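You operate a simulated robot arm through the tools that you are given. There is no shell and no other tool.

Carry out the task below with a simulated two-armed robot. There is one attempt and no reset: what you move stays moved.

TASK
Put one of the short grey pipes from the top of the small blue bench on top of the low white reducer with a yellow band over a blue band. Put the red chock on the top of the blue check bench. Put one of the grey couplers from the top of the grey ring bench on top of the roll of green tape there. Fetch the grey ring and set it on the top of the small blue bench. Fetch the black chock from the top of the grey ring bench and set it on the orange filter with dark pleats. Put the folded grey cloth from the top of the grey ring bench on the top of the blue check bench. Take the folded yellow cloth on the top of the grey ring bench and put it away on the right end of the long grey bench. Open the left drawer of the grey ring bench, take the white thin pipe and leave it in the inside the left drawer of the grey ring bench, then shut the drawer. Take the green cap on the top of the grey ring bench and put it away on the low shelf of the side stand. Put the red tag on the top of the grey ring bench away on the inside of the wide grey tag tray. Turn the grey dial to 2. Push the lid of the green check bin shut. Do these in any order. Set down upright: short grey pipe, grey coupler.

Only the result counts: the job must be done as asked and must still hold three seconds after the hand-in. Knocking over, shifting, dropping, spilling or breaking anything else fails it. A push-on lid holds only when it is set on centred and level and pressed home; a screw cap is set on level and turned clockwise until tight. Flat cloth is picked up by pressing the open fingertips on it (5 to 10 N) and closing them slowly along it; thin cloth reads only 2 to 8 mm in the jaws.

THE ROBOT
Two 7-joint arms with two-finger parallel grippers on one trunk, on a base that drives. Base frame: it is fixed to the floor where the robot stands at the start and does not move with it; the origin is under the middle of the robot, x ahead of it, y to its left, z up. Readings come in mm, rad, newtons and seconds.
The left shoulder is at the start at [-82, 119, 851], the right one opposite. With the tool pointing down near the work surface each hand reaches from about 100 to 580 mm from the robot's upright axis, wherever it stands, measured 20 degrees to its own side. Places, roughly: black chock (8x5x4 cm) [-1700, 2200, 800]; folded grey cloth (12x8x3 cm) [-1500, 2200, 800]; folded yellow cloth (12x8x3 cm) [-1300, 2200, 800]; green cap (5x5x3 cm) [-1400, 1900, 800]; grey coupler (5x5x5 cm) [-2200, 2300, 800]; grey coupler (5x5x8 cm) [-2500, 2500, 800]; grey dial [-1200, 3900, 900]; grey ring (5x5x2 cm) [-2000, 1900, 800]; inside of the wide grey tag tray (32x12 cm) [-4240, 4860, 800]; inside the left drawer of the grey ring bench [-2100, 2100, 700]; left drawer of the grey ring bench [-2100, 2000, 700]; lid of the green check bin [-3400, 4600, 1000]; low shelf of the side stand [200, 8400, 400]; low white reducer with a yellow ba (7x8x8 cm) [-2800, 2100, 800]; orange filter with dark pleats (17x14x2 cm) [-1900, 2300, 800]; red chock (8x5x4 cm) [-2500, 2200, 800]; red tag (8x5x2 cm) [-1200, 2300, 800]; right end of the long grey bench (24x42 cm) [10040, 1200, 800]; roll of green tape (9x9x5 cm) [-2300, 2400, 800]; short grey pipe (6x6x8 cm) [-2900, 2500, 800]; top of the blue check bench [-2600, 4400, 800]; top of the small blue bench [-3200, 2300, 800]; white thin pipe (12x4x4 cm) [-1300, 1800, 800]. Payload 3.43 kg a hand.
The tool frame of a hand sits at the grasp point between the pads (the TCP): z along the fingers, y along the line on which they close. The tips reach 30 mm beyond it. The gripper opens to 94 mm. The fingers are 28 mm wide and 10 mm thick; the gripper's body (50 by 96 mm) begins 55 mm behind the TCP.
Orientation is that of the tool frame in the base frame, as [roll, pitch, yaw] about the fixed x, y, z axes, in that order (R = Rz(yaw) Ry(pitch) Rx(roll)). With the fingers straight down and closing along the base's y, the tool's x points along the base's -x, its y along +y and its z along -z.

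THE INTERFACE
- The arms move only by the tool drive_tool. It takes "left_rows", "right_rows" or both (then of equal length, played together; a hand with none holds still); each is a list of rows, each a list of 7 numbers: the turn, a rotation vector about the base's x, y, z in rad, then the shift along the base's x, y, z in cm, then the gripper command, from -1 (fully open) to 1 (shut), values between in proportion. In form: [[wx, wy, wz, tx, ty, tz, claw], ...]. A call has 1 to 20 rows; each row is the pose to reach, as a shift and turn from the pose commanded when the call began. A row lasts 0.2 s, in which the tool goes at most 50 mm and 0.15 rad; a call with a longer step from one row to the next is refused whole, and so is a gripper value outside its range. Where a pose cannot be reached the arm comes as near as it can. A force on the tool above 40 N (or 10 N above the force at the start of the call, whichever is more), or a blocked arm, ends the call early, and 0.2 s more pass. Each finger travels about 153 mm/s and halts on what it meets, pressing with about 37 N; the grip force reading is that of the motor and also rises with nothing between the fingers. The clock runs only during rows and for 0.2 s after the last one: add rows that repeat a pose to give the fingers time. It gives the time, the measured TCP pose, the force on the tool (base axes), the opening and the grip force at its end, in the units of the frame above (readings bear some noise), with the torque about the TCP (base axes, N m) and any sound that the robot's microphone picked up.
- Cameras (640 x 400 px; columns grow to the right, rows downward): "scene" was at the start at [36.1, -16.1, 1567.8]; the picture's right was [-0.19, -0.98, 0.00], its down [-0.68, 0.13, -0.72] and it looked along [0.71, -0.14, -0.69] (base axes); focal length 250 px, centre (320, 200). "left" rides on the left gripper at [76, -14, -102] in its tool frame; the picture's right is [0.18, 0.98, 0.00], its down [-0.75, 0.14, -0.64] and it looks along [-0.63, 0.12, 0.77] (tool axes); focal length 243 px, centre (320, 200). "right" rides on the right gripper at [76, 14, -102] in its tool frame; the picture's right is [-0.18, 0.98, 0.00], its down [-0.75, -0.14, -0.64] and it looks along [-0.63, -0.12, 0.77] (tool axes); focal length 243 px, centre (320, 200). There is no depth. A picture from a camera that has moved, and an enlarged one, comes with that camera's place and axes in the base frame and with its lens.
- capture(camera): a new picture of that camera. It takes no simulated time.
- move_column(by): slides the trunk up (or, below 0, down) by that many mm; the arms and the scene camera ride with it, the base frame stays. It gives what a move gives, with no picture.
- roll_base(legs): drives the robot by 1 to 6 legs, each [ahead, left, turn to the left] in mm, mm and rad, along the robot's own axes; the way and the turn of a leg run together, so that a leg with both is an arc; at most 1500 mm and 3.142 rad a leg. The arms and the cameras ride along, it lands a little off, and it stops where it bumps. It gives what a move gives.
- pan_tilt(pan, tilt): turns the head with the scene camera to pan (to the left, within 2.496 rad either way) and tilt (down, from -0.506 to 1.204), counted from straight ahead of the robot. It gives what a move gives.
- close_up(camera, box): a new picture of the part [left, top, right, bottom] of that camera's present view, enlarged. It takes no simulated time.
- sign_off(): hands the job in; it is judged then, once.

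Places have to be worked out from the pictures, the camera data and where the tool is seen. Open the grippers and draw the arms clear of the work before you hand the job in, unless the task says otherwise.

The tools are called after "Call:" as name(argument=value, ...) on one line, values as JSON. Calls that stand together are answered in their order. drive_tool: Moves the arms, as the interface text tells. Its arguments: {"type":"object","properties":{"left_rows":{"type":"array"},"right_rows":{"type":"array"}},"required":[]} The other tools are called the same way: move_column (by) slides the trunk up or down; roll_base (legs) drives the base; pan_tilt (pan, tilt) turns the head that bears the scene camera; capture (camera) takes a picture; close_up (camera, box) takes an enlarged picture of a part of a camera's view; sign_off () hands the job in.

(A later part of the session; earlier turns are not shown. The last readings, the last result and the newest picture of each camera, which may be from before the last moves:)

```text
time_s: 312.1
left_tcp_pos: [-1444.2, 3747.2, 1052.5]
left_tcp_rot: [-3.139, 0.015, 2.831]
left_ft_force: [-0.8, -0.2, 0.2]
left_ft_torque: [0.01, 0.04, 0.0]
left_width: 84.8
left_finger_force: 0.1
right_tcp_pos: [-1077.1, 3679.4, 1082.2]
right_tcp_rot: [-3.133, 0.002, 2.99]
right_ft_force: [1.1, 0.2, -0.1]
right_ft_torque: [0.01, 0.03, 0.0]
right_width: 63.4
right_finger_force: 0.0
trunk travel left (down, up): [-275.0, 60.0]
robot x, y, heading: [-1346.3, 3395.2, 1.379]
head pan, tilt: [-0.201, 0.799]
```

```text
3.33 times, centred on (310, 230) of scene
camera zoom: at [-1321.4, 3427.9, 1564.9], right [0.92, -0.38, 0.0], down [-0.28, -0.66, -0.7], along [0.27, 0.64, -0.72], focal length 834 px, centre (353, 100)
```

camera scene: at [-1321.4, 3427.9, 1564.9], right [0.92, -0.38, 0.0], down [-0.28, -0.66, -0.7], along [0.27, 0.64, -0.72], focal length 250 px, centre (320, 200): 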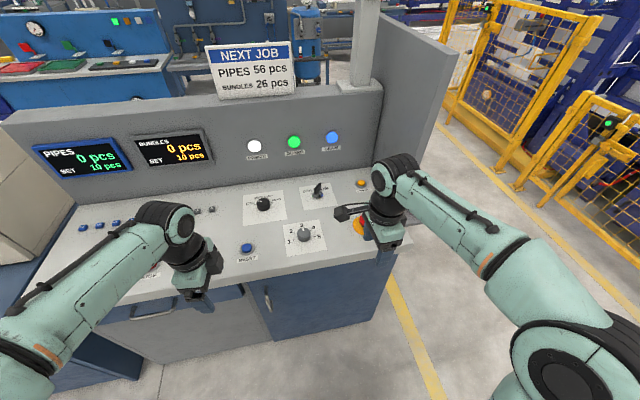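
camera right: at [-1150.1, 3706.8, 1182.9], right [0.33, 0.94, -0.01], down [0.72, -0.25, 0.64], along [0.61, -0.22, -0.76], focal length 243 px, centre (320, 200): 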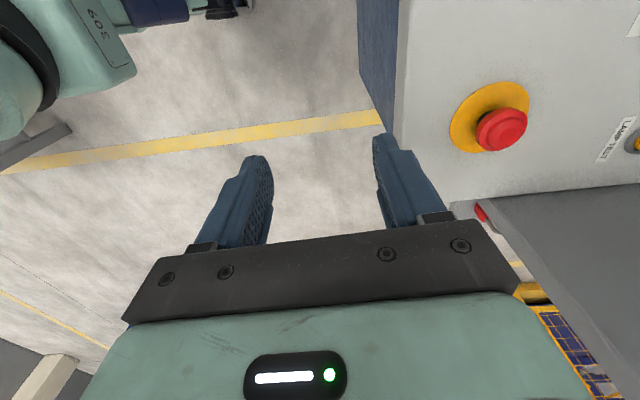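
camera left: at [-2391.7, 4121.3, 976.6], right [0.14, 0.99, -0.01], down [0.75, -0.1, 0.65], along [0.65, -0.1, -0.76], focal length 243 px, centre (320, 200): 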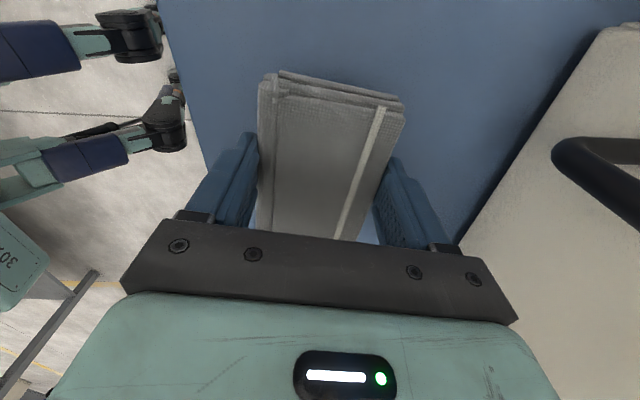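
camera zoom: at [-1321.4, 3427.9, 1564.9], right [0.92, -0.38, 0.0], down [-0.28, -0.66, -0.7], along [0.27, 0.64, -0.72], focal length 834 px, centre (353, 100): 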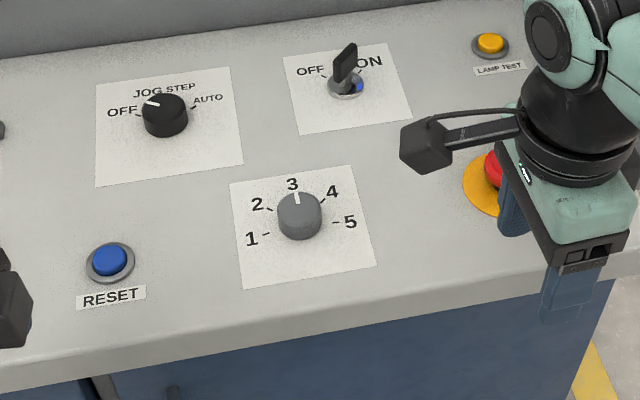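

The knob points to 3; positions are 50° apart, and the panel is horizontal with the dial centre at about (−1184, 3886). I step closer and bring the right hand above it to measure its height.

Call:
roll_base(legs=[[80, 40, 0]])

Call:
drive_tool(right_rows=[[0, 0, 0, -1.5, 2.5, 0, -0.4], [0, 0, 0, -3, 5, 0, -0.4], [0, 0, 0, -4.5, 7.5, 0, -0.4], [0, 0, 0, -6, 10, 0, -0.4], [0, 0, 0, -7.5, 12, 0, -0.4], [0, 0, 0, -8, 12.5, 0, -0.4], [0, 0, 0, -8, 12.5, 0, -0.4]])

Call:
capture(camera="right")

Call:
capture(camera="scene")

```text
time_s: 313.2
left_tcp_pos: [-1467.1, 3836.1, 1051.3]
left_tcp_rot: [-3.139, 0.017, 2.826]
left_ft_force: [0.0, -0.7, 0.5]
left_ft_torque: [-0.01, 0.01, 0.0]
left_width: 84.8
left_finger_force: 0.1
right_tcp_pos: [-1098.1, 3764.2, 1081.5]
right_tcp_rot: [-3.13, 0.002, 2.985]
right_ft_force: [0.1, -0.1, 0.7]
right_ft_torque: [-0.03, -0.03, -0.01]
right_width: 63.4
right_finger_force: 0.1
trunk travel left (down, up): [-275.0, 60.0]
robot x, y, heading: [-1368.3, 3483.1, 1.376]
head pan, tilt: [-0.201, 0.799]
```

```text
time_s: 314.8
left_tcp_pos: [-1467.2, 3835.3, 1052.8]
left_tcp_rot: [-3.14, 0.017, 2.827]
left_ft_force: [0.4, 0.3, 0.6]
left_ft_torque: [-0.01, 0.0, 0.0]
left_width: 84.7
left_finger_force: 0.0
right_tcp_pos: [-1179.4, 3890.4, 1081.8]
right_tcp_rot: [-3.132, 0.001, 2.985]
right_ft_force: [-0.1, 0.1, 0.2]
right_ft_torque: [-0.02, 0.04, -0.02]
right_width: 65.7
right_finger_force: 0.0
trunk travel left (down, up): [-275.0, 60.0]
robot x, y, heading: [-1366.4, 3483.4, 1.373]
head pan, tilt: [-0.201, 0.799]
```

```text
taken
camera right: at [-1252.4, 3918.1, 1183.3], right [0.33, 0.94, -0.01], down [0.72, -0.25, 0.64], along [0.6, -0.22, -0.76], focal length 243 px, centre (320, 200)
```

right: 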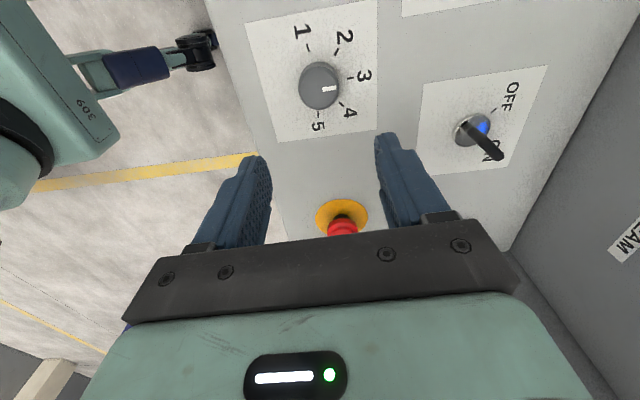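

```text
taken
camera scene: at [-1344.3, 3514.2, 1564.9], right [0.92, -0.39, 0.0], down [-0.28, -0.66, -0.7], along [0.27, 0.64, -0.72], focal length 250 px, centre (320, 200)
```

scene: 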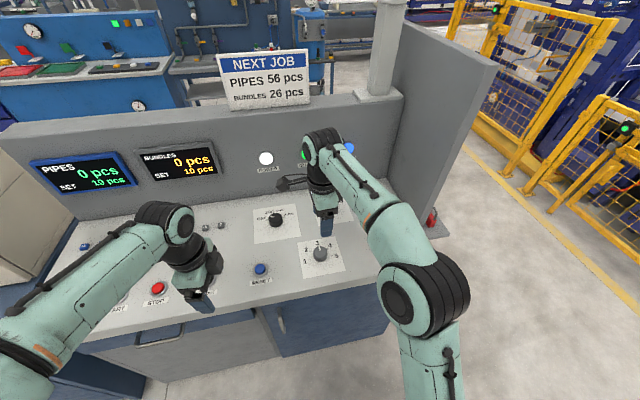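

Triangulation puts the knob's top at z ≈ 918, centre (−1185, 3887). I lower the open right hand over it.

Call:
drive_tool(right_rows=[[0, 0, 0, -0.5, -0.3, -4, -0.4], [0, 0, 0, -0.5, -0.3, -8, -0.4], [0, 0, 0, -0.5, -0.3, -11, -0.4], [0, 0, 0, -0.5, -0.3, -13, -0.4], [0, 0, 0, -0.5, -0.3, -13, -0.4]])

Call:
capture(camera="right")

```text
time_s: 316.0
left_tcp_pos: [-1466.8, 3834.3, 1052.4]
left_tcp_rot: [-3.141, 0.018, 2.828]
left_ft_force: [-0.4, -0.3, 0.0]
left_ft_torque: [0.0, 0.02, 0.01]
left_width: 84.6
left_finger_force: 0.0
right_tcp_pos: [-1182.1, 3885.9, 951.6]
right_tcp_rot: [-3.134, 0.0, 2.986]
right_ft_force: [-0.3, 0.5, 0.0]
right_ft_torque: [-0.01, 0.01, 0.03]
right_width: 65.9
right_finger_force: 0.1
trunk travel left (down, up): [-275.0, 60.0]
robot x, y, heading: [-1367.4, 3484.7, 1.376]
head pan, tilt: [-0.201, 0.799]
```

```text
taken
camera right: at [-1256.0, 3913.5, 1053.1], right [0.33, 0.94, -0.01], down [0.72, -0.25, 0.64], along [0.6, -0.22, -0.77], focal length 243 px, centre (320, 200)
```

right: 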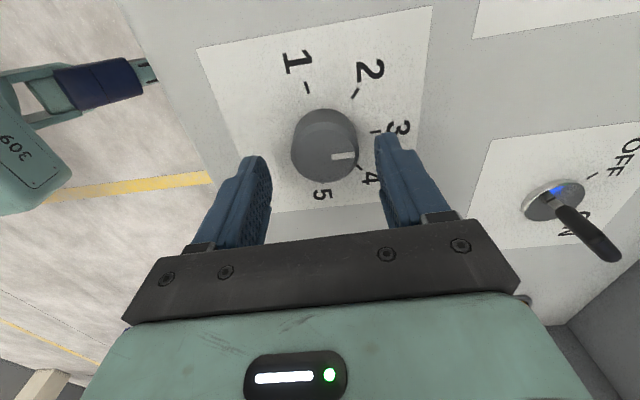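

Nearly centred; I correct by (−4, +3) mm, go down 21 mm and close on the knob.

Call:
drive_tool(right_rows=[[0, 0, 0, -0.4, 0.3, -0.8, -0.4], [0, 0, 0, -0.4, 0.3, -1.5, -0.4], [0, 0, 0, -0.4, 0.3, -2.1, -0.4], [0, 0, 0, -0.4, 0.3, -2.1, -0.1], [0, 0, 0, -0.4, 0.3, -2.1, 0.1], [0, 0, 0, -0.4, 0.3, -2.1, 0.3], [0, 0, 0, -0.4, 0.3, -2.1, 0.3]])

Call:
capture(camera="right")

```text
time_s: 317.6
left_tcp_pos: [-1466.3, 3833.4, 1052.2]
left_tcp_rot: [-3.14, 0.017, 2.827]
left_ft_force: [-0.5, 0.2, 0.5]
left_ft_torque: [-0.05, 0.01, -0.02]
left_width: 84.5
left_finger_force: 0.1
right_tcp_pos: [-1185.3, 3889.9, 929.9]
right_tcp_rot: [-3.134, 0.001, 2.985]
right_ft_force: [0.8, 2.6, 0.7]
right_ft_torque: [1.13, -0.17, 0.0]
right_width: 41.7
right_finger_force: 45.0
trunk travel left (down, up): [-275.0, 60.0]
robot x, y, heading: [-1366.9, 3487.1, 1.375]
head pan, tilt: [-0.201, 0.799]
```

```text
taken
camera right: at [-1259.6, 3917.2, 1031.5], right [0.33, 0.94, -0.01], down [0.72, -0.25, 0.64], along [0.61, -0.22, -0.77], focal length 243 px, centre (320, 200)
```

right: 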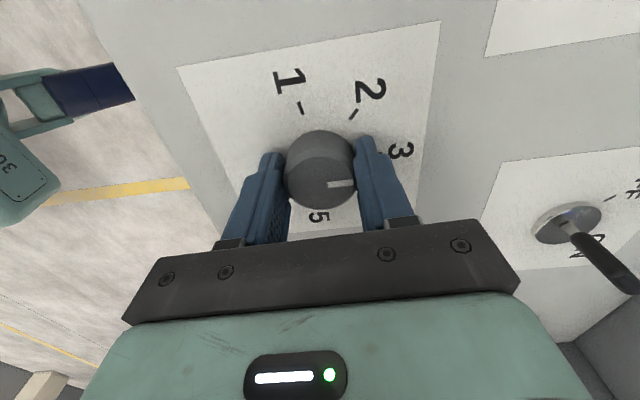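

Gripped (41.7 mm). I turn the knob 0.873 rad counter-clockwise, from 3 to 2.

Call:
drive_tool(right_rows=[[0, 0, 0.11, 0, 0, 0, 0.4], [0, 0, 0.22, 0, 0, 0, 0.4], [0, 0, 0.33, 0, 0, 0, 0.4], [0, 0, 0.44, 0, 0, 0, 0.4], [0, 0, 0.55, 0, 0, 0, 0.4], [0, 0, 0.66, 0, 0, 0, 0.4], [0, 0, 0.77, 0, 0, 0, 0.4], [0, 0, 0.873, 0, 0, 0, 0.4], [0, 0, 0.873, 0, 0, 0, 0.4], [0, 0, 0.873, 0, 0, 0, 0.4]])

Call:
capture(camera="right")

```text
time_s: 319.8
left_tcp_pos: [-1465.3, 3832.9, 1053.2]
left_tcp_rot: [-3.139, 0.013, 2.827]
left_ft_force: [-0.2, -0.2, -0.5]
left_ft_torque: [0.0, 0.02, 0.06]
left_width: 84.5
left_finger_force: 0.1
right_tcp_pos: [-1186.3, 3887.9, 930.2]
right_tcp_rot: [-3.132, 0.0, -2.423]
right_ft_force: [11.6, -12.1, 1.6]
right_ft_torque: [0.07, 0.28, -0.03]
right_width: 42.1
right_finger_force: 45.5
trunk travel left (down, up): [-275.0, 60.0]
robot x, y, heading: [-1368.4, 3485.5, 1.372]
head pan, tilt: [-0.201, 0.799]
```

```text
taken
camera right: at [-1253.7, 3850.7, 1031.6], right [-0.51, 0.86, -0.01], down [0.66, 0.39, 0.64], along [0.56, 0.32, -0.76], focal length 243 px, centre (320, 200)
```

right: 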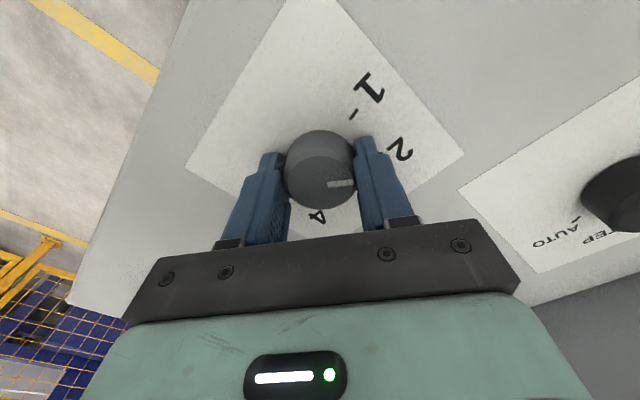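

The pointer now faces the 2. I open, rise, and check the dial from above.

Call:
drive_tool(right_rows=[[0, 0, 0, 0, 0, 0, 0.1], [0, 0, 0, 0, 0, 0, -0.2], [0, 0, 0, 0, 0, 0, -0.4], [0, 0, 0, 0, 0, 1.5, -0.4], [0, 0, 0, 0, 0, 4, -0.4], [0, 0, 0, 0, 0, 8, -0.4], [0, 0, 0, 0, 0, 12, -0.4], [0, 0, 0, 0, 0, 16, -0.4], [0, 0, 0, 0, -4, 17, -0.4], [0, 0, 0, 2, -8, 17, -0.4], [0, 0, 0, 4, -12, 17, -0.4], [0, 0, 0, 6, -15, 17, -0.4]])

Call:
close_up(camera="scene", box=[270, 210, 370, 290])

```text
time_s: 322.4
left_tcp_pos: [-1465.9, 3833.3, 1052.4]
left_tcp_rot: [-3.138, 0.017, 2.829]
left_ft_force: [0.4, -0.2, -0.6]
left_ft_torque: [0.02, 0.0, 0.02]
left_width: 84.8
left_finger_force: 0.1
right_tcp_pos: [-1127.3, 3739.4, 1100.1]
right_tcp_rot: [-3.134, 0.002, -2.422]
right_ft_force: [-0.3, 0.8, -0.6]
right_ft_torque: [0.03, 0.0, -0.01]
right_width: 65.8
right_finger_force: 0.1
trunk travel left (down, up): [-275.0, 60.0]
robot x, y, heading: [-1366.2, 3480.9, 1.37]
head pan, tilt: [-0.201, 0.799]
```

```text
5.00 times, centred on (320, 250) of scene
camera zoom: at [-1343.8, 3513.3, 1564.9], right [0.92, -0.39, 0.0], down [-0.28, -0.66, -0.7], along [0.27, 0.64, -0.72], focal length 1251 px, centre (320, -50)
```

zoom: 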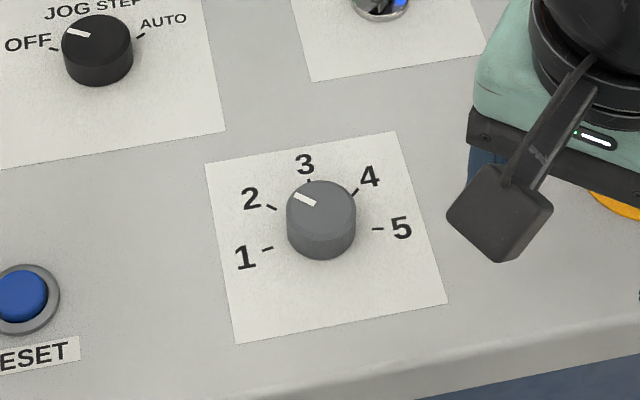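

The dial stands exactly at 2. Next I turn round and go to the red tag at the bench's back right corner.

Call:
roll_base(legs=[[-450, 0, 0], [0, 0, -3.129], [0, 564, 0], [240, 0, 0]])

Call:
pan_tilt(pan=-0.1, tilt=0.95)

Call:
capture(camera="scene")

Call:
capture(camera="right")

```text
time_s: 338.8
left_tcp_pos: [-798.1, 2384.9, 1052.8]
left_tcp_rot: [-3.14, 0.017, -0.255]
left_ft_force: [-1.0, -0.9, 0.1]
left_ft_torque: [0.0, -0.01, -0.03]
left_width: 84.4
left_finger_force: 0.0
right_tcp_pos: [-1141.9, 2458.3, 1100.1]
right_tcp_rot: [-3.133, 0.0, 0.776]
right_ft_force: [-0.3, 0.1, 0.0]
right_ft_torque: [-0.02, 0.02, -0.02]
right_width: 65.7
right_finger_force: 0.1
trunk travel left (down, up): [-275.0, 60.0]
robot x, y, heading: [-919.8, 2727.0, -1.712]
head pan, tilt: [-0.201, 0.799]
```

```text
time_s: 339.5
left_tcp_pos: [-798.8, 2386.4, 1051.9]
left_tcp_rot: [-3.14, 0.017, -0.257]
left_ft_force: [0.1, 0.5, -0.4]
left_ft_torque: [0.0, -0.01, 0.01]
left_width: 84.7
left_finger_force: 0.0
right_tcp_pos: [-1141.4, 2458.6, 1099.1]
right_tcp_rot: [-3.131, 0.001, 0.777]
right_ft_force: [0.3, -0.2, 0.9]
right_ft_torque: [0.0, 0.01, -0.02]
right_width: 65.6
right_finger_force: 0.0
trunk travel left (down, up): [-275.0, 60.0]
robot x, y, heading: [-918.3, 2732.5, -1.714]
head pan, tilt: [-0.099, 0.949]
```

```text
taken
camera scene: at [-931.3, 2702.0, 1553.4], right [-0.97, 0.24, 0.0], down [0.19, 0.79, -0.58], along [-0.14, -0.57, -0.81], focal length 250 px, centre (320, 200)
```

scene: 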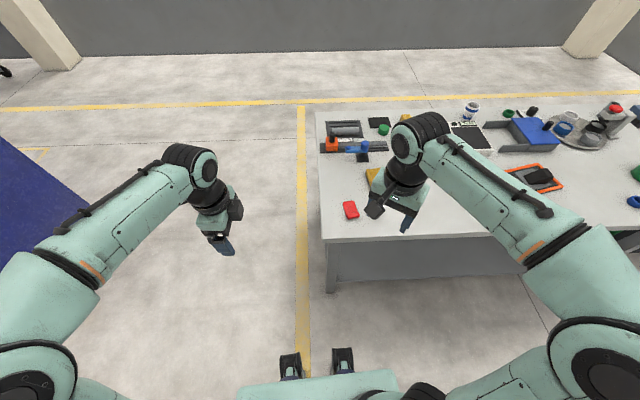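

```text
taken
camera right: at [-1077.3, 2502.1, 1201.3], right [0.56, -0.83, -0.01], down [-0.63, -0.43, 0.64], along [-0.54, -0.35, -0.76], focal length 243 px, centre (320, 200)
```

right: 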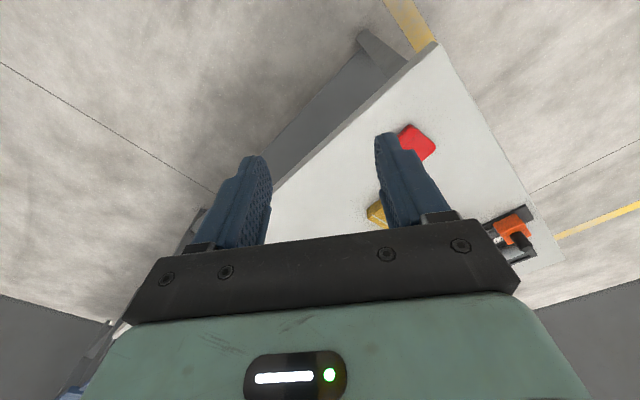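

I zoom in on the red tag to see its shape and orientation.

Call:
close_up(camera="scene", box=[320, 180, 400, 240])

Call:
close_up(camera="right", box=[360, 80, 480, 180])

```text
6.67 times, centred on (360, 210) of scene
camera zoom: at [-931.3, 2702.0, 1553.4], right [-0.97, 0.24, 0.0], down [0.19, 0.79, -0.58], along [-0.14, -0.57, -0.81], focal length 1668 px, centre (53, 133)
```

zoom: 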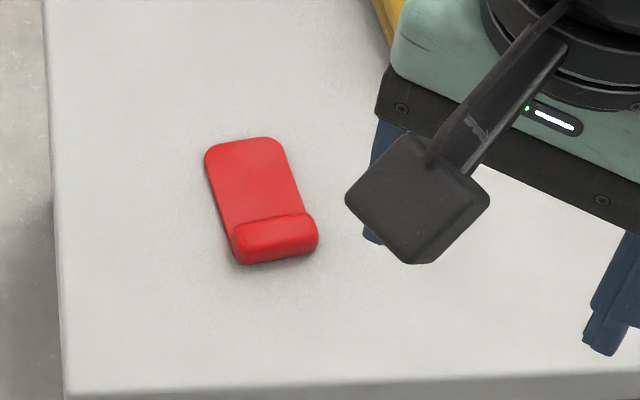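

```text
4.00 times, centred on (420, 130) of right
camera zoom: at [-1077.3, 2502.1, 1201.3], right [0.56, -0.83, -0.01], down [-0.63, -0.43, 0.64], along [-0.54, -0.35, -0.76], focal length 970 px, centre (-80, 480)
```

zoom: 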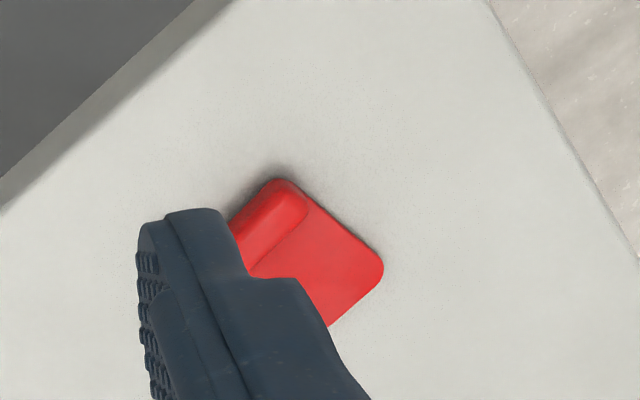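

The tag is a flat plate with a raised bar at its near end; its width runs along x. I turn the right hand so it closes across the width and move above the bar.

Call:
drive_tool(right_rows=[[0, 0, 0.12, -0.3, -3, -2, -0.6], [0, 0, 0.24, -0.6, -6, -4, -0.6], [0, 0, 0.36, -0.9, -9, -6, -0.6], [0, 0, 0.48, -1.2, -12, -9, -0.6], [0, 0, 0.6, -1.4, -15, -12, -0.6], [0, 0, 0.704, -1.6, -18, -15, -0.6], [0, 0, 0.704, -1.6, -19, -17, -0.6], [0, 0, 0.704, -1.6, -19, -17, -0.6]])

Call:
capture(camera="right")

```text
time_s: 341.3
left_tcp_pos: [-798.6, 2385.8, 1053.3]
left_tcp_rot: [-3.141, 0.017, -0.258]
left_ft_force: [0.5, 0.1, 0.1]
left_ft_torque: [0.0, -0.02, -0.01]
left_width: 84.4
left_finger_force: 0.0
right_tcp_pos: [-1155.1, 2267.9, 929.2]
right_tcp_rot: [-3.133, 0.002, 1.48]
right_ft_force: [-0.1, -0.4, 0.9]
right_ft_torque: [-0.01, -0.01, 0.0]
right_width: 75.5
right_finger_force: 0.1
trunk travel left (down, up): [-275.0, 60.0]
robot x, y, heading: [-923.2, 2733.7, -1.71]
head pan, tilt: [-0.099, 0.949]
```

```text
taken
camera right: at [-1134.3, 2342.8, 1029.7], right [0.96, -0.27, -0.01], down [-0.2, -0.74, 0.64], along [-0.18, -0.62, -0.76], focal length 243 px, centre (320, 200)
```

right: 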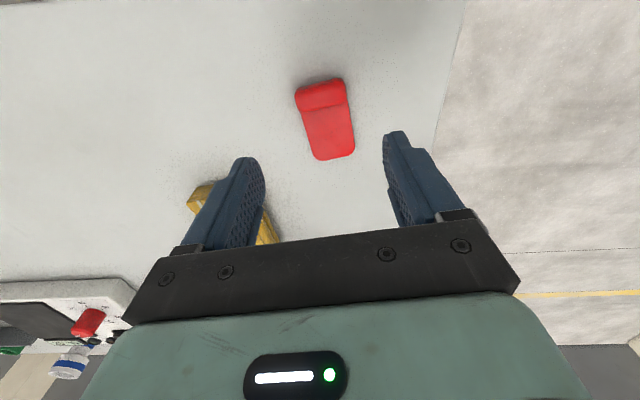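

Well aligned; I shift 4 mm, lower and close on the tag.

Call:
drive_tool(right_rows=[[0, 0, 0, 0.4, -0.1, -3, -0.6], [0, 0, 0, 0.4, -0.1, -6, -0.6], [0, 0, 0, 0.4, -0.1, -8, -0.6], [0, 0, 0, 0.4, -0.1, -9.5, -0.6], [0, 0, 0, 0.4, -0.1, -9.5, -0.4], [0, 0, 0, 0.4, -0.1, -9.5, -0.1], [0, 0, 0, 0.4, -0.1, -9.5, 0.2], [0, 0, 0, 0.4, -0.1, -9.5, 0.35], [0, 0, 0, 0.4, -0.1, -9.5, 0.35]])

Call:
capture(camera="right")

```text
time_s: 343.3
left_tcp_pos: [-798.4, 2384.9, 1051.7]
left_tcp_rot: [-3.14, 0.017, -0.256]
left_ft_force: [-0.3, -0.4, 1.1]
left_ft_torque: [-0.03, 0.0, 0.02]
left_width: 84.9
left_finger_force: 0.0
right_tcp_pos: [-1153.8, 2267.5, 833.8]
right_tcp_rot: [-3.132, 0.003, 1.482]
right_ft_force: [-0.2, -0.1, 0.2]
right_ft_torque: [-0.01, -0.01, -0.01]
right_width: 43.8
right_finger_force: 37.1
trunk travel left (down, up): [-275.0, 60.0]
robot x, y, heading: [-919.5, 2730.8, -1.711]
head pan, tilt: [-0.099, 0.949]
```

```text
taken
camera right: at [-1131.8, 2342.2, 935.0], right [0.96, -0.27, -0.01], down [-0.2, -0.74, 0.64], along [-0.18, -0.62, -0.76], focal length 243 px, centre (320, 200)
```

right: 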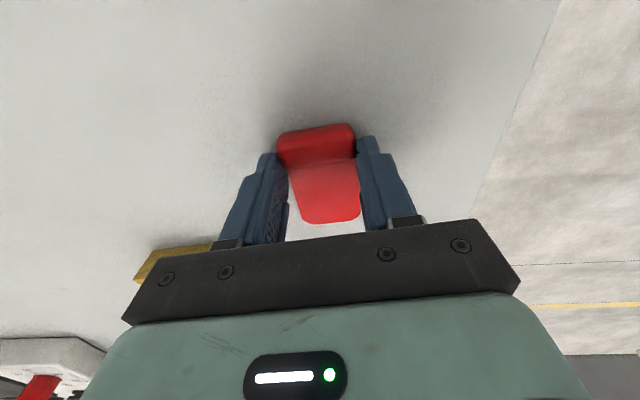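

Gripped at 43.8 mm. I lift slowly and check.

Call:
drive_tool(right_rows=[[0, 0, 0, 0, 0, 0.5, 0.4], [0, 0, 0, 0, 0, 1.5, 0.4], [0, 0, 0, 0, 0, 3.5, 0.4], [0, 0, 0, 0, 0, 7, 0.4], [0, 0, 0, 0, 0, 11, 0.4], [0, 0, 0, 0, 0, 15, 0.4], [0, 0, 0, 0, 0, 19, 0.4], [0, 0, 0, 0, 2, 23, 0.4], [0, 0, 0, 0, 5, 26, 0.4], [0, 0, 0, 0, 9, 27, 0.4], [0, 0, 0, 0, 12, 27, 0.4]])

Call:
capture(camera="right")

```text
time_s: 345.7
left_tcp_pos: [-799.2, 2384.7, 1053.0]
left_tcp_rot: [-3.141, 0.017, -0.256]
left_ft_force: [0.0, 0.2, 0.7]
left_ft_torque: [-0.03, 0.01, 0.0]
left_width: 84.7
left_finger_force: 0.0
right_tcp_pos: [-1153.6, 2389.2, 1105.1]
right_tcp_rot: [-3.132, 0.0, 1.482]
right_ft_force: [-0.5, 0.0, 0.4]
right_ft_torque: [-0.04, 0.01, -0.02]
right_width: 43.9
right_finger_force: 36.9
trunk travel left (down, up): [-275.0, 60.0]
robot x, y, heading: [-916.2, 2730.3, -1.713]
head pan, tilt: [-0.099, 0.949]
```

```text
taken
camera right: at [-1132.7, 2464.8, 1205.8], right [0.96, -0.27, -0.01], down [-0.2, -0.74, 0.64], along [-0.18, -0.62, -0.77], focal length 243 px, centre (320, 200)
```

right: 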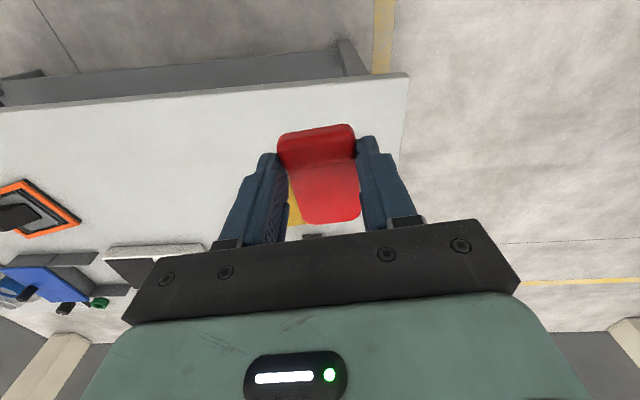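

The tag is secure. As the left hand is free, I also fetch the yellow cloth now; I strafe so it lies to the left hand's side.

Call:
roll_base(legs=[[0, -412, -0.03], [100, 0, 0]])

Call:
pan_tilt(pan=0.1, tilt=0.95)

Call:
capture(camera="scene")

Call:
capture(camera="left")

```text
time_s: 350.6
left_tcp_pos: [-1231.7, 2346.5, 1051.5]
left_tcp_rot: [-3.138, 0.019, -0.284]
left_ft_force: [0.5, -0.5, -0.5]
left_ft_torque: [0.04, 0.02, 0.0]
left_width: 84.5
left_finger_force: 0.1
right_tcp_pos: [-1587.1, 2361.7, 1104.3]
right_tcp_rot: [-3.134, 0.001, 1.452]
right_ft_force: [-1.1, -0.2, 0.4]
right_ft_torque: [-0.01, 0.0, -0.03]
right_width: 44.0
right_finger_force: 36.6
trunk travel left (down, up): [-275.0, 60.0]
robot x, y, heading: [-1343.6, 2693.5, -1.739]
head pan, tilt: [-0.099, 0.949]
```

```text
time_s: 351.3
left_tcp_pos: [-1232.3, 2348.1, 1052.1]
left_tcp_rot: [-3.14, 0.019, -0.285]
left_ft_force: [0.1, 0.2, 0.1]
left_ft_torque: [-0.01, 0.02, 0.0]
left_width: 84.9
left_finger_force: 0.1
right_tcp_pos: [-1586.1, 2360.9, 1103.7]
right_tcp_rot: [-3.132, 0.001, 1.452]
right_ft_force: [0.2, 0.1, -0.3]
right_ft_torque: [-0.04, -0.01, -0.01]
right_width: 43.9
right_finger_force: 37.0
trunk travel left (down, up): [-275.0, 60.0]
robot x, y, heading: [-1343.0, 2696.0, -1.738]
head pan, tilt: [0.099, 0.949]
```

```text
taken
camera scene: at [-1341.0, 2665.8, 1553.4], right [-1.0, 0.07, 0.0], down [0.06, 0.81, -0.58], along [-0.04, -0.58, -0.81], focal length 250 px, centre (320, 200)
```

scene: 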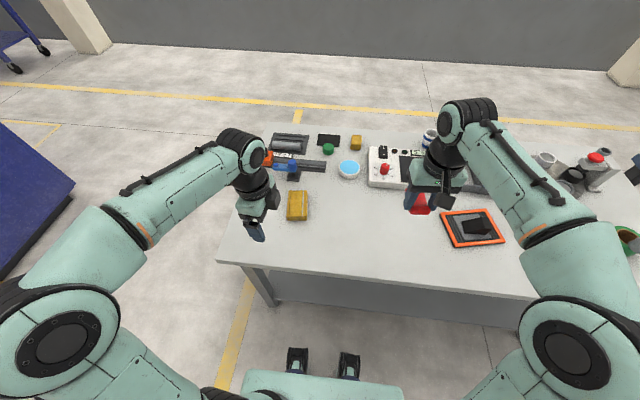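

```text
taken
camera left: at [-1152.2, 2338.0, 1154.0], right [-0.1, -0.99, -0.01], down [-0.75, 0.07, 0.65], along [-0.65, 0.07, -0.76], focal length 243 px, centre (320, 200)
```

left: 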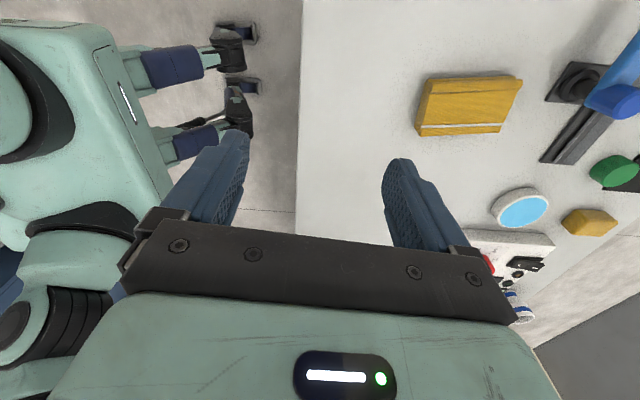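

The yellow cloth lies with its long side along y, centre about (−1283, 2160). I turn the left hand so it closes along x and move above it.

Call:
drive_tool(left_rows=[[0, 0, 0.14, -0.4, -1.4, 0, -1], [0, 0, 0.28, -0.8, -2.8, 0, -1], [0, 0, 0.42, -1.2, -4.2, 0, -1], [0, 0, 0.56, -1.6, -5.6, 0, -1], [0, 0, 0.7, -2, -7, 0, -1], [0, 0, 0.84, -2.4, -8.4, -1, -1], [0, 0, 0.98, -2.8, -9.8, -2, -1], [0, 0, 1.12, -3.2, -11.2, -3, -1], [0, 0, 1.26, -3.6, -12.6, -5, -1], [0, 0, 1.4, -4, -14, -7, -1], [0, 0, 1.54, -4.4, -15.4, -9, -1], [0, 0, 1.68, -4.8, -16.8, -11, -1], [0, 0, 1.816, -5.1, -18, -13, -1], [0, 0, 1.816, -5.1, -18, -13, -1]])

Call:
capture(camera="left")

Call:
capture(camera="scene")

```text
time_s: 354.3
left_tcp_pos: [-1282.5, 2169.7, 921.6]
left_tcp_rot: [-3.14, 0.018, 1.535]
left_ft_force: [-0.2, 0.2, -0.1]
left_ft_torque: [0.0, -0.01, 0.01]
left_width: 93.9
left_finger_force: 0.1
right_tcp_pos: [-1586.9, 2361.2, 1104.9]
right_tcp_rot: [-3.133, 0.0, 1.451]
right_ft_force: [0.6, 0.2, -0.2]
right_ft_torque: [0.05, 0.01, 0.01]
right_width: 43.9
right_finger_force: 36.7
trunk travel left (down, up): [-275.0, 60.0]
robot x, y, heading: [-1343.9, 2694.3, -1.739]
head pan, tilt: [0.099, 0.949]
```

```text
taken
camera left: at [-1292.7, 2247.2, 1022.8], right [0.99, 0.15, -0.01], down [0.11, -0.75, 0.66], along [0.09, -0.65, -0.76], focal length 243 px, centre (320, 200)
```

left: 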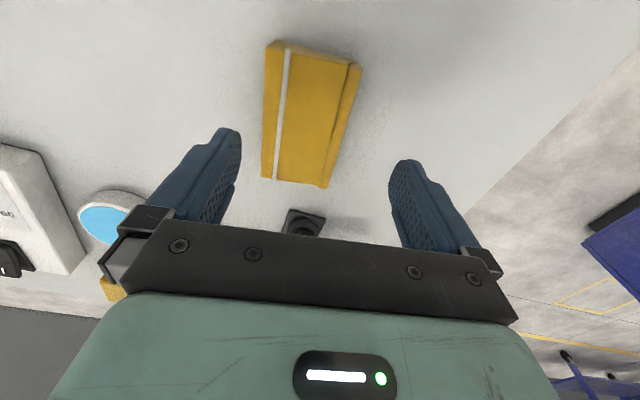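

```text
taken
camera scene: at [-1340.8, 2666.0, 1553.4], right [-1.0, 0.07, 0.0], down [0.06, 0.81, -0.58], along [-0.04, -0.58, -0.81], focal length 250 px, centre (320, 200)
```

scene: 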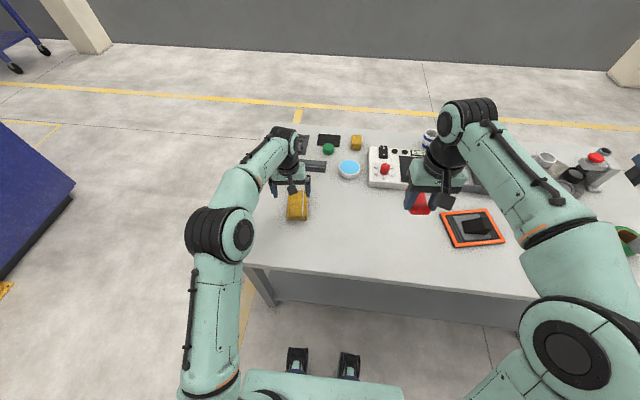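

I correct 11 mm toward −x and a slight rotation, then lower over the cloth.

Call:
drive_tool(left_rows=[[0, 0, 0.03, -0.6, -0.1, -2, -1], [0, 0, 0.03, -1.1, -0.2, -4, -1], [0, 0, 0.03, -1.1, -0.2, -6.5, -1], [0, 0, 0.03, -1.1, -0.2, -8.5, -1], [0, 0, 0.03, -1.1, -0.2, -8.5, -1]])

Call:
capture(camera="left")

```text
time_s: 355.5
left_tcp_pos: [-1292.9, 2165.9, 836.9]
left_tcp_rot: [-3.138, 0.018, 1.562]
left_ft_force: [-0.5, -0.7, -0.4]
left_ft_torque: [0.03, 0.01, -0.02]
left_width: 93.7
left_finger_force: 0.1
right_tcp_pos: [-1586.1, 2361.0, 1104.1]
right_tcp_rot: [-3.133, 0.0, 1.453]
right_ft_force: [-0.2, -0.1, -1.3]
right_ft_torque: [-0.03, 0.01, -0.01]
right_width: 44.0
right_finger_force: 36.9
trunk travel left (down, up): [-275.0, 60.0]
robot x, y, heading: [-1342.5, 2699.2, -1.738]
head pan, tilt: [0.099, 0.949]
```

```text
taken
camera left: at [-1305.6, 2242.7, 938.3], right [0.98, 0.17, -0.01], down [0.14, -0.74, 0.66], along [0.11, -0.65, -0.76], focal length 243 px, centre (320, 200)
```

left: 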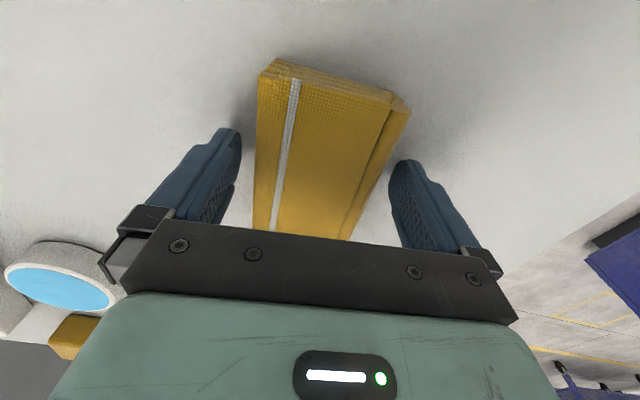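

The cloth is between the fingers. I close slowly, then lift.

Call:
drive_tool(left_rows=[[0, 0, 0, 0, 0, 0, -0.8], [0, 0, 0, 0, 0, 0, -0.65], [0, 0, 0, 0, 0, 0, -0.5], [0, 0, 0, 0, 0, 0, -0.35], [0, 0, 0, 0, 0, 0, -0.2], [0, 0, 0, 0, 0, 0, 0.0], [0, 0, 0, 0, 0, 0, 0.1], [0, 0, 0, 0, 0, 0.5, 0.1], [0, 0, 0, 0, 0, 1.5, 0.1], [0, 0, 0, 0, 0, 3.5, 0.1], [0, 0, 0, 0, 0, 7, 0.1], [0, 0, 0, 0, 0, 11, 0.1], [0, 0, 0, 0, 0, 15, 0.1], [0, 0, 0, 0, 1, 19, 0.1], [0, 0, 0, 0, 4, 22, 0.1], [0, 0, 0, 0, 8, 24, 0.1], [0, 0, 0, 2, 11, 26, 0.1], [0, 0, 0, 3, 14, 26, 0.1]])

Call:
capture(camera="left")

Call:
capture(camera="scene")

```text
time_s: 359.3
left_tcp_pos: [-1263.3, 2305.5, 1098.3]
left_tcp_rot: [-3.14, 0.02, 1.561]
left_ft_force: [-0.2, 0.5, 0.1]
left_ft_torque: [-0.01, 0.01, 0.02]
left_width: 69.7
left_finger_force: 37.1
right_tcp_pos: [-1587.7, 2361.2, 1103.7]
right_tcp_rot: [-3.132, 0.003, 1.453]
right_ft_force: [-0.3, 0.7, -0.6]
right_ft_torque: [-0.01, 0.0, -0.01]
right_width: 43.9
right_finger_force: 37.2
trunk travel left (down, up): [-275.0, 60.0]
robot x, y, heading: [-1341.0, 2696.9, -1.738]
head pan, tilt: [0.099, 0.949]
```

```text
taken
camera left: at [-1276.1, 2382.4, 1199.1], right [0.98, 0.17, -0.01], down [0.14, -0.74, 0.66], along [0.11, -0.65, -0.75], focal length 243 px, centre (320, 200)
```

left: 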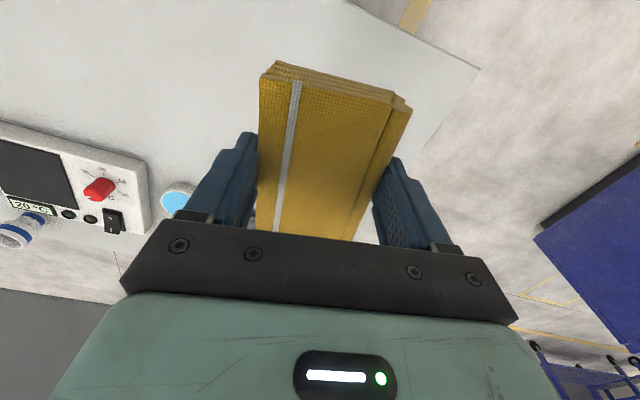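

```text
taken
camera scene: at [-1340.5, 2666.7, 1553.3], right [-1.0, 0.07, 0.0], down [0.06, 0.81, -0.58], along [-0.04, -0.58, -0.81], focal length 250 px, centre (320, 200)
```

scene: 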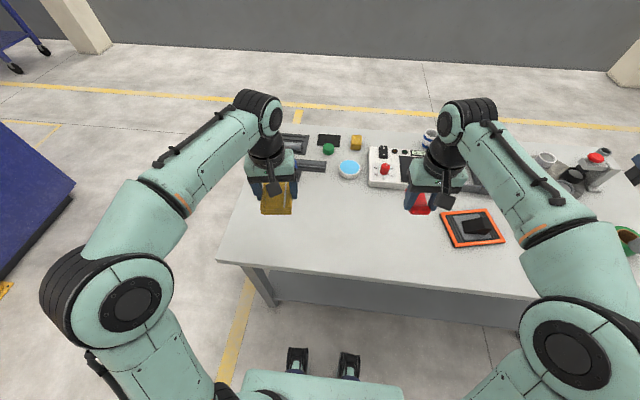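

Both the yellow cloth (left) and the tag (right) are secure. I back off, turn round and drive left along the lane towards the bench with the bins and the tag tray.

Call:
roll_base(legs=[[-430, 0, 0], [0, 0, -3.12], [0, 1000, 0], [0, 850, 0]])

Call:
pan_tilt(pan=0.4, tilt=0.6)

Call:
capture(camera="scene")

```text
time_s: 385.3
left_tcp_pos: [-3196.0, 3757.0, 1096.6]
left_tcp_rot: [-3.138, 0.019, -1.553]
left_ft_force: [-0.2, 0.6, -0.5]
left_ft_torque: [-0.04, 0.0, 0.0]
left_width: 69.0
left_finger_force: 37.2
right_tcp_pos: [-2869.5, 3709.4, 1105.1]
right_tcp_rot: [-3.133, 0.002, -1.661]
right_ft_force: [-0.3, -0.5, -0.4]
right_ft_torque: [-0.03, 0.02, 0.0]
right_width: 44.2
right_finger_force: 37.0
trunk travel left (down, up): [-275.0, 60.0]
robot x, y, heading: [-3105.6, 3370.3, 1.436]
head pan, tilt: [0.099, 0.949]
```

```text
time_s: 386.1
left_tcp_pos: [-3194.3, 3757.2, 1097.1]
left_tcp_rot: [-3.14, 0.019, -1.552]
left_ft_force: [0.2, -0.4, -0.8]
left_ft_torque: [-0.01, -0.01, 0.02]
left_width: 69.1
left_finger_force: 36.6
right_tcp_pos: [-2870.7, 3709.2, 1104.3]
right_tcp_rot: [-3.135, 0.003, -1.66]
right_ft_force: [0.0, -1.0, -1.2]
right_ft_torque: [-0.02, 0.0, -0.01]
right_width: 43.7
right_finger_force: 37.6
trunk travel left (down, up): [-275.0, 60.0]
robot x, y, heading: [-3104.7, 3368.0, 1.436]
head pan, tilt: [0.4, 0.6]
```

```text
taken
camera scene: at [-3134.1, 3409.4, 1581.7], right [0.97, 0.26, 0.0], down [0.15, -0.55, -0.82], along [-0.21, 0.8, -0.57], focal length 250 px, centre (320, 200)
```

scene: 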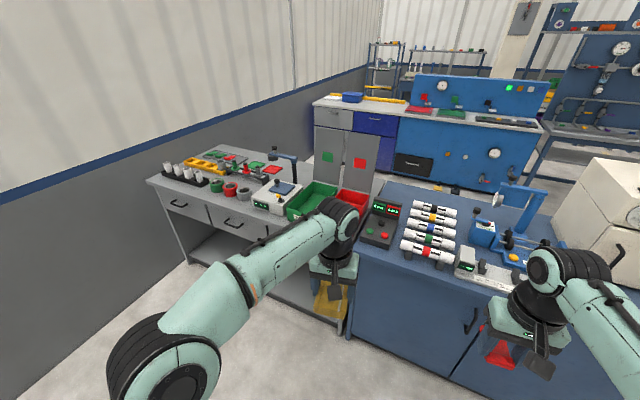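

Call:
close_up(camera="scene", box=[140, 130, 320, 250])

Call:
close_up(camera="scene", box=[240, 120, 400, 260])

```text
3.33 times, centred on (230, 190) of scene
camera zoom: at [-3134.1, 3409.4, 1581.7], right [0.97, 0.26, 0.0], down [0.15, -0.55, -0.82], along [-0.21, 0.8, -0.57], focal length 834 px, centre (620, 233)
```

zoom: 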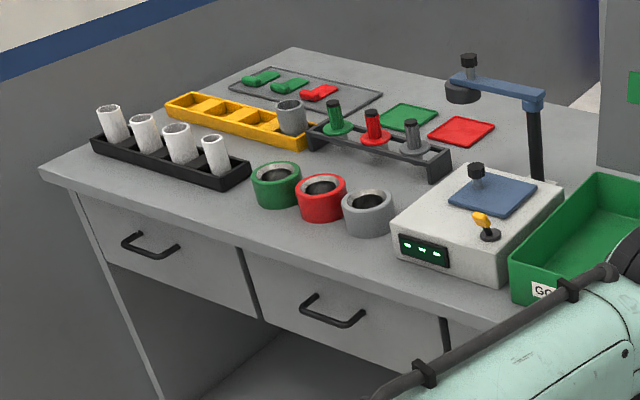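

```text
2.86 times, centred on (320, 190) of scene
camera zoom: at [-3134.1, 3409.4, 1581.7], right [0.97, 0.26, 0.0], down [0.15, -0.55, -0.82], along [-0.21, 0.8, -0.57], focal length 715 px, centre (320, 229)
```

zoom: 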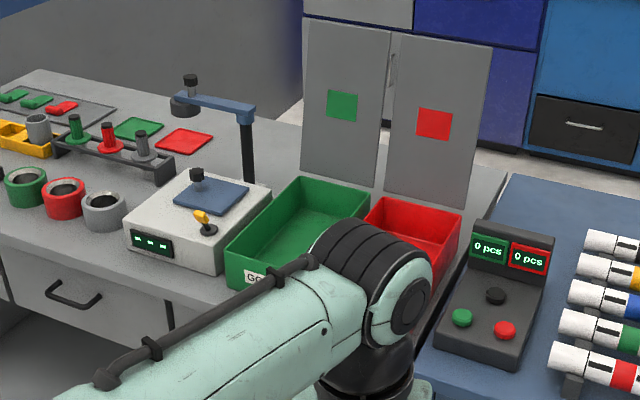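

The tag tray lies at the back left of this grey bench (free space at its right end near (−4105, 4840)); the green lid stands upright behind the green bin. I drive over to stand in front of the left part of this bench and look at what is underneath.

Call:
roll_base(legs=[[0, 0, -0.036], [0, 1000, 0], [330, 0, 0]])

Call:
pan_tilt(pan=0.0, tilt=0.75)

Call:
capture(camera="scene")

```text
time_s: 397.3
left_tcp_pos: [-4108.8, 4249.5, 1096.5]
left_tcp_rot: [-3.14, 0.017, -1.572]
left_ft_force: [-0.4, 0.8, -0.5]
left_ft_torque: [-0.04, 0.01, 0.05]
left_width: 69.2
left_finger_force: 37.0
right_tcp_pos: [-3786.3, 4194.4, 1104.5]
right_tcp_rot: [-3.132, 0.003, -1.681]
right_ft_force: [0.9, -0.2, -0.1]
right_ft_torque: [0.02, -0.02, 0.01]
right_width: 44.1
right_finger_force: 37.3
trunk travel left (down, up): [-275.0, 60.0]
robot x, y, heading: [-4027.9, 3861.6, 1.41]
head pan, tilt: [0.4, 0.6]
```

```text
time_s: 398.2
left_tcp_pos: [-4108.4, 4250.7, 1095.9]
left_tcp_rot: [-3.139, 0.019, -1.573]
left_ft_force: [-0.2, -0.1, -0.8]
left_ft_torque: [-0.01, 0.01, 0.01]
left_width: 68.7
left_finger_force: 37.0
right_tcp_pos: [-3785.7, 4195.5, 1105.1]
right_tcp_rot: [-3.132, 0.002, -1.683]
right_ft_force: [0.6, -0.4, -1.8]
right_ft_torque: [-0.01, 0.06, 0.01]
right_width: 43.7
right_finger_force: 37.5
trunk travel left (down, up): [-275.0, 60.0]
robot x, y, heading: [-4026.9, 3862.1, 1.407]
head pan, tilt: [0.0, 0.75]
```

```text
taken
camera scene: at [-4022.1, 3897.7, 1568.9], right [0.99, -0.16, 0.0], down [-0.11, -0.67, -0.73], along [0.12, 0.72, -0.68], focal length 250 px, centre (320, 200)
```

scene: 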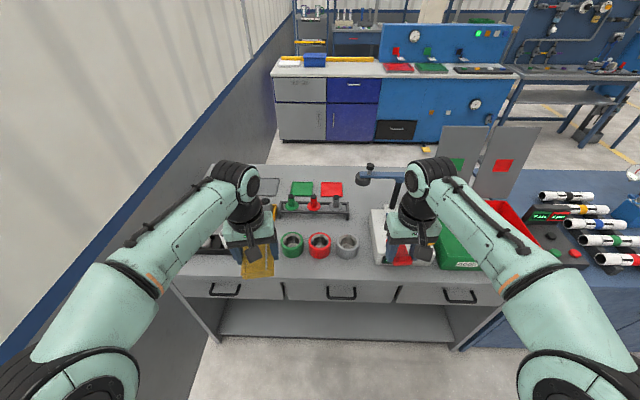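

Reaching the tray (about 450 mm in from the edge) needs a forward-tilted hand. So that the tag stays level then, I first set it down on this bench's free front strip at about (−3800, 4320) and will regrip it with the hand tilted 45°.

Call:
drive_tool(right_rows=[[0, 0, 0, -0.5, 3, -2, 0.4], [0, 0, 0, -1, 6, -4, 0.4], [0, 0, 0, -1.4, 9, -6, 0.4], [0, 0, 0, -1.4, 11, -9, 0.4], [0, 0, 0, -1.4, 11, -13, 0.4], [0, 0, 0, -1.4, 11, -17, 0.4], [0, 0, 0, -1.4, 11, -20, 0.4], [0, 0, 0, -1.4, 11, -20, 0.4]])

Call:
capture(camera="right")

Call:
capture(camera="scene")

```text
time_s: 400.0
left_tcp_pos: [-4108.2, 4250.4, 1095.9]
left_tcp_rot: [-3.141, 0.018, -1.572]
left_ft_force: [-0.1, -0.3, -1.0]
left_ft_torque: [-0.02, 0.01, 0.01]
left_width: 69.1
left_finger_force: 36.6
right_tcp_pos: [-3801.4, 4307.5, 903.4]
right_tcp_rot: [-3.133, 0.002, -1.683]
right_ft_force: [0.8, -0.3, 0.3]
right_ft_torque: [0.01, 0.03, -0.02]
right_width: 43.9
right_finger_force: 36.9
trunk travel left (down, up): [-275.0, 60.0]
robot x, y, heading: [-4030.2, 3860.5, 1.407]
head pan, tilt: [0.0, 0.75]
```

```text
taken
camera right: at [-3825.2, 4233.2, 1005.6], right [-0.96, 0.29, -0.01], down [0.22, 0.73, 0.64], along [0.19, 0.61, -0.76], focal length 243 px, centre (320, 200)
```

right: 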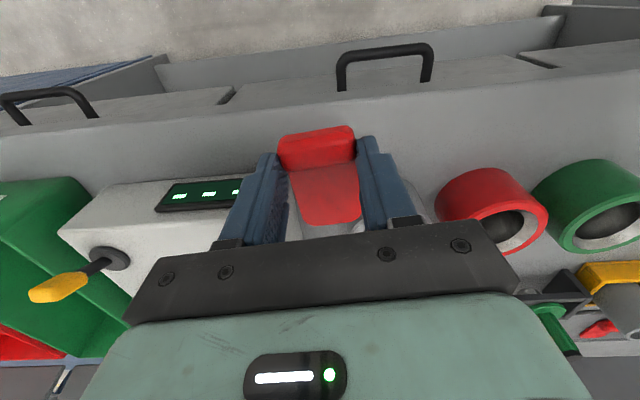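

```text
taken
camera scene: at [-4022.0, 3897.7, 1568.9], right [0.99, -0.16, 0.0], down [-0.11, -0.67, -0.73], along [0.12, 0.72, -0.68], focal length 250 px, centre (320, 200)
```

scene: 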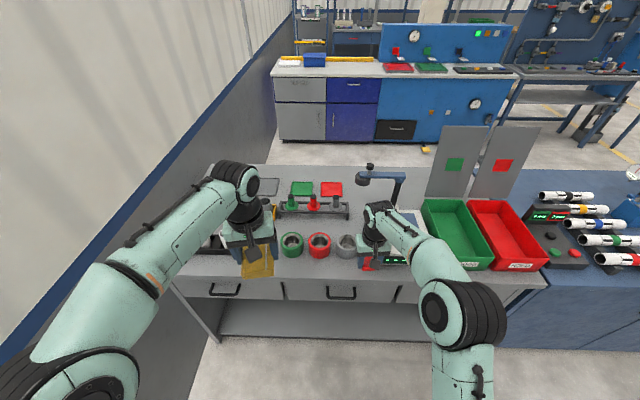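

There is room between the grey ring and the white box. I shift 10 mm left and lower the tag to the bench.

Call:
drive_tool(right_rows=[[0, 0, 0, -1, 0, -2, 0.4], [0, 0, 0, -1, 0, -4, 0.4], [0, 0, 0, -1, 0, -5.5, 0.4], [0, 0, 0, -1, 0, -6.4, 0.4], [0, 0, 0, -1, 0, -6.8, 0.4], [0, 0, 0, -1, 0, -7.2, 0.4]])

Call:
capture(camera="right")

```text
time_s: 401.4
left_tcp_pos: [-4109.1, 4249.7, 1098.3]
left_tcp_rot: [-3.14, 0.021, -1.572]
left_ft_force: [0.7, 0.9, -0.4]
left_ft_torque: [-0.03, 0.0, 0.0]
left_width: 68.9
left_finger_force: 36.8
right_tcp_pos: [-3809.2, 4306.1, 834.1]
right_tcp_rot: [-3.133, 0.002, -1.681]
right_ft_force: [-0.3, -0.5, 7.3]
right_ft_torque: [-0.02, 0.17, -0.02]
right_width: 43.7
right_finger_force: 37.0
trunk travel left (down, up): [-275.0, 60.0]
robot x, y, heading: [-4028.5, 3861.3, 1.412]
head pan, tilt: [0.0, 0.75]
```

```text
taken
camera right: at [-3833.8, 4232.0, 934.4], right [-0.96, 0.29, -0.01], down [0.22, 0.73, 0.65], along [0.19, 0.62, -0.76], focal length 243 px, centre (320, 200)
```

right: 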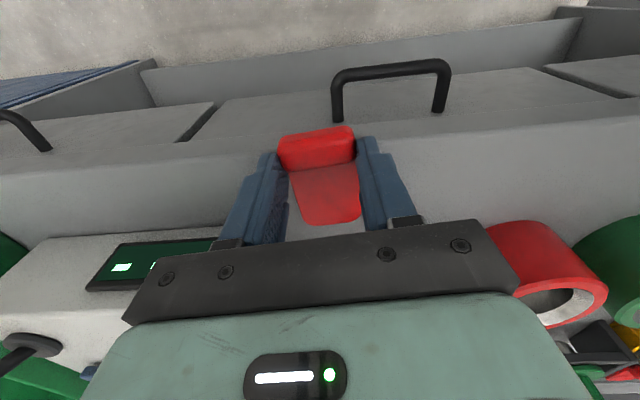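

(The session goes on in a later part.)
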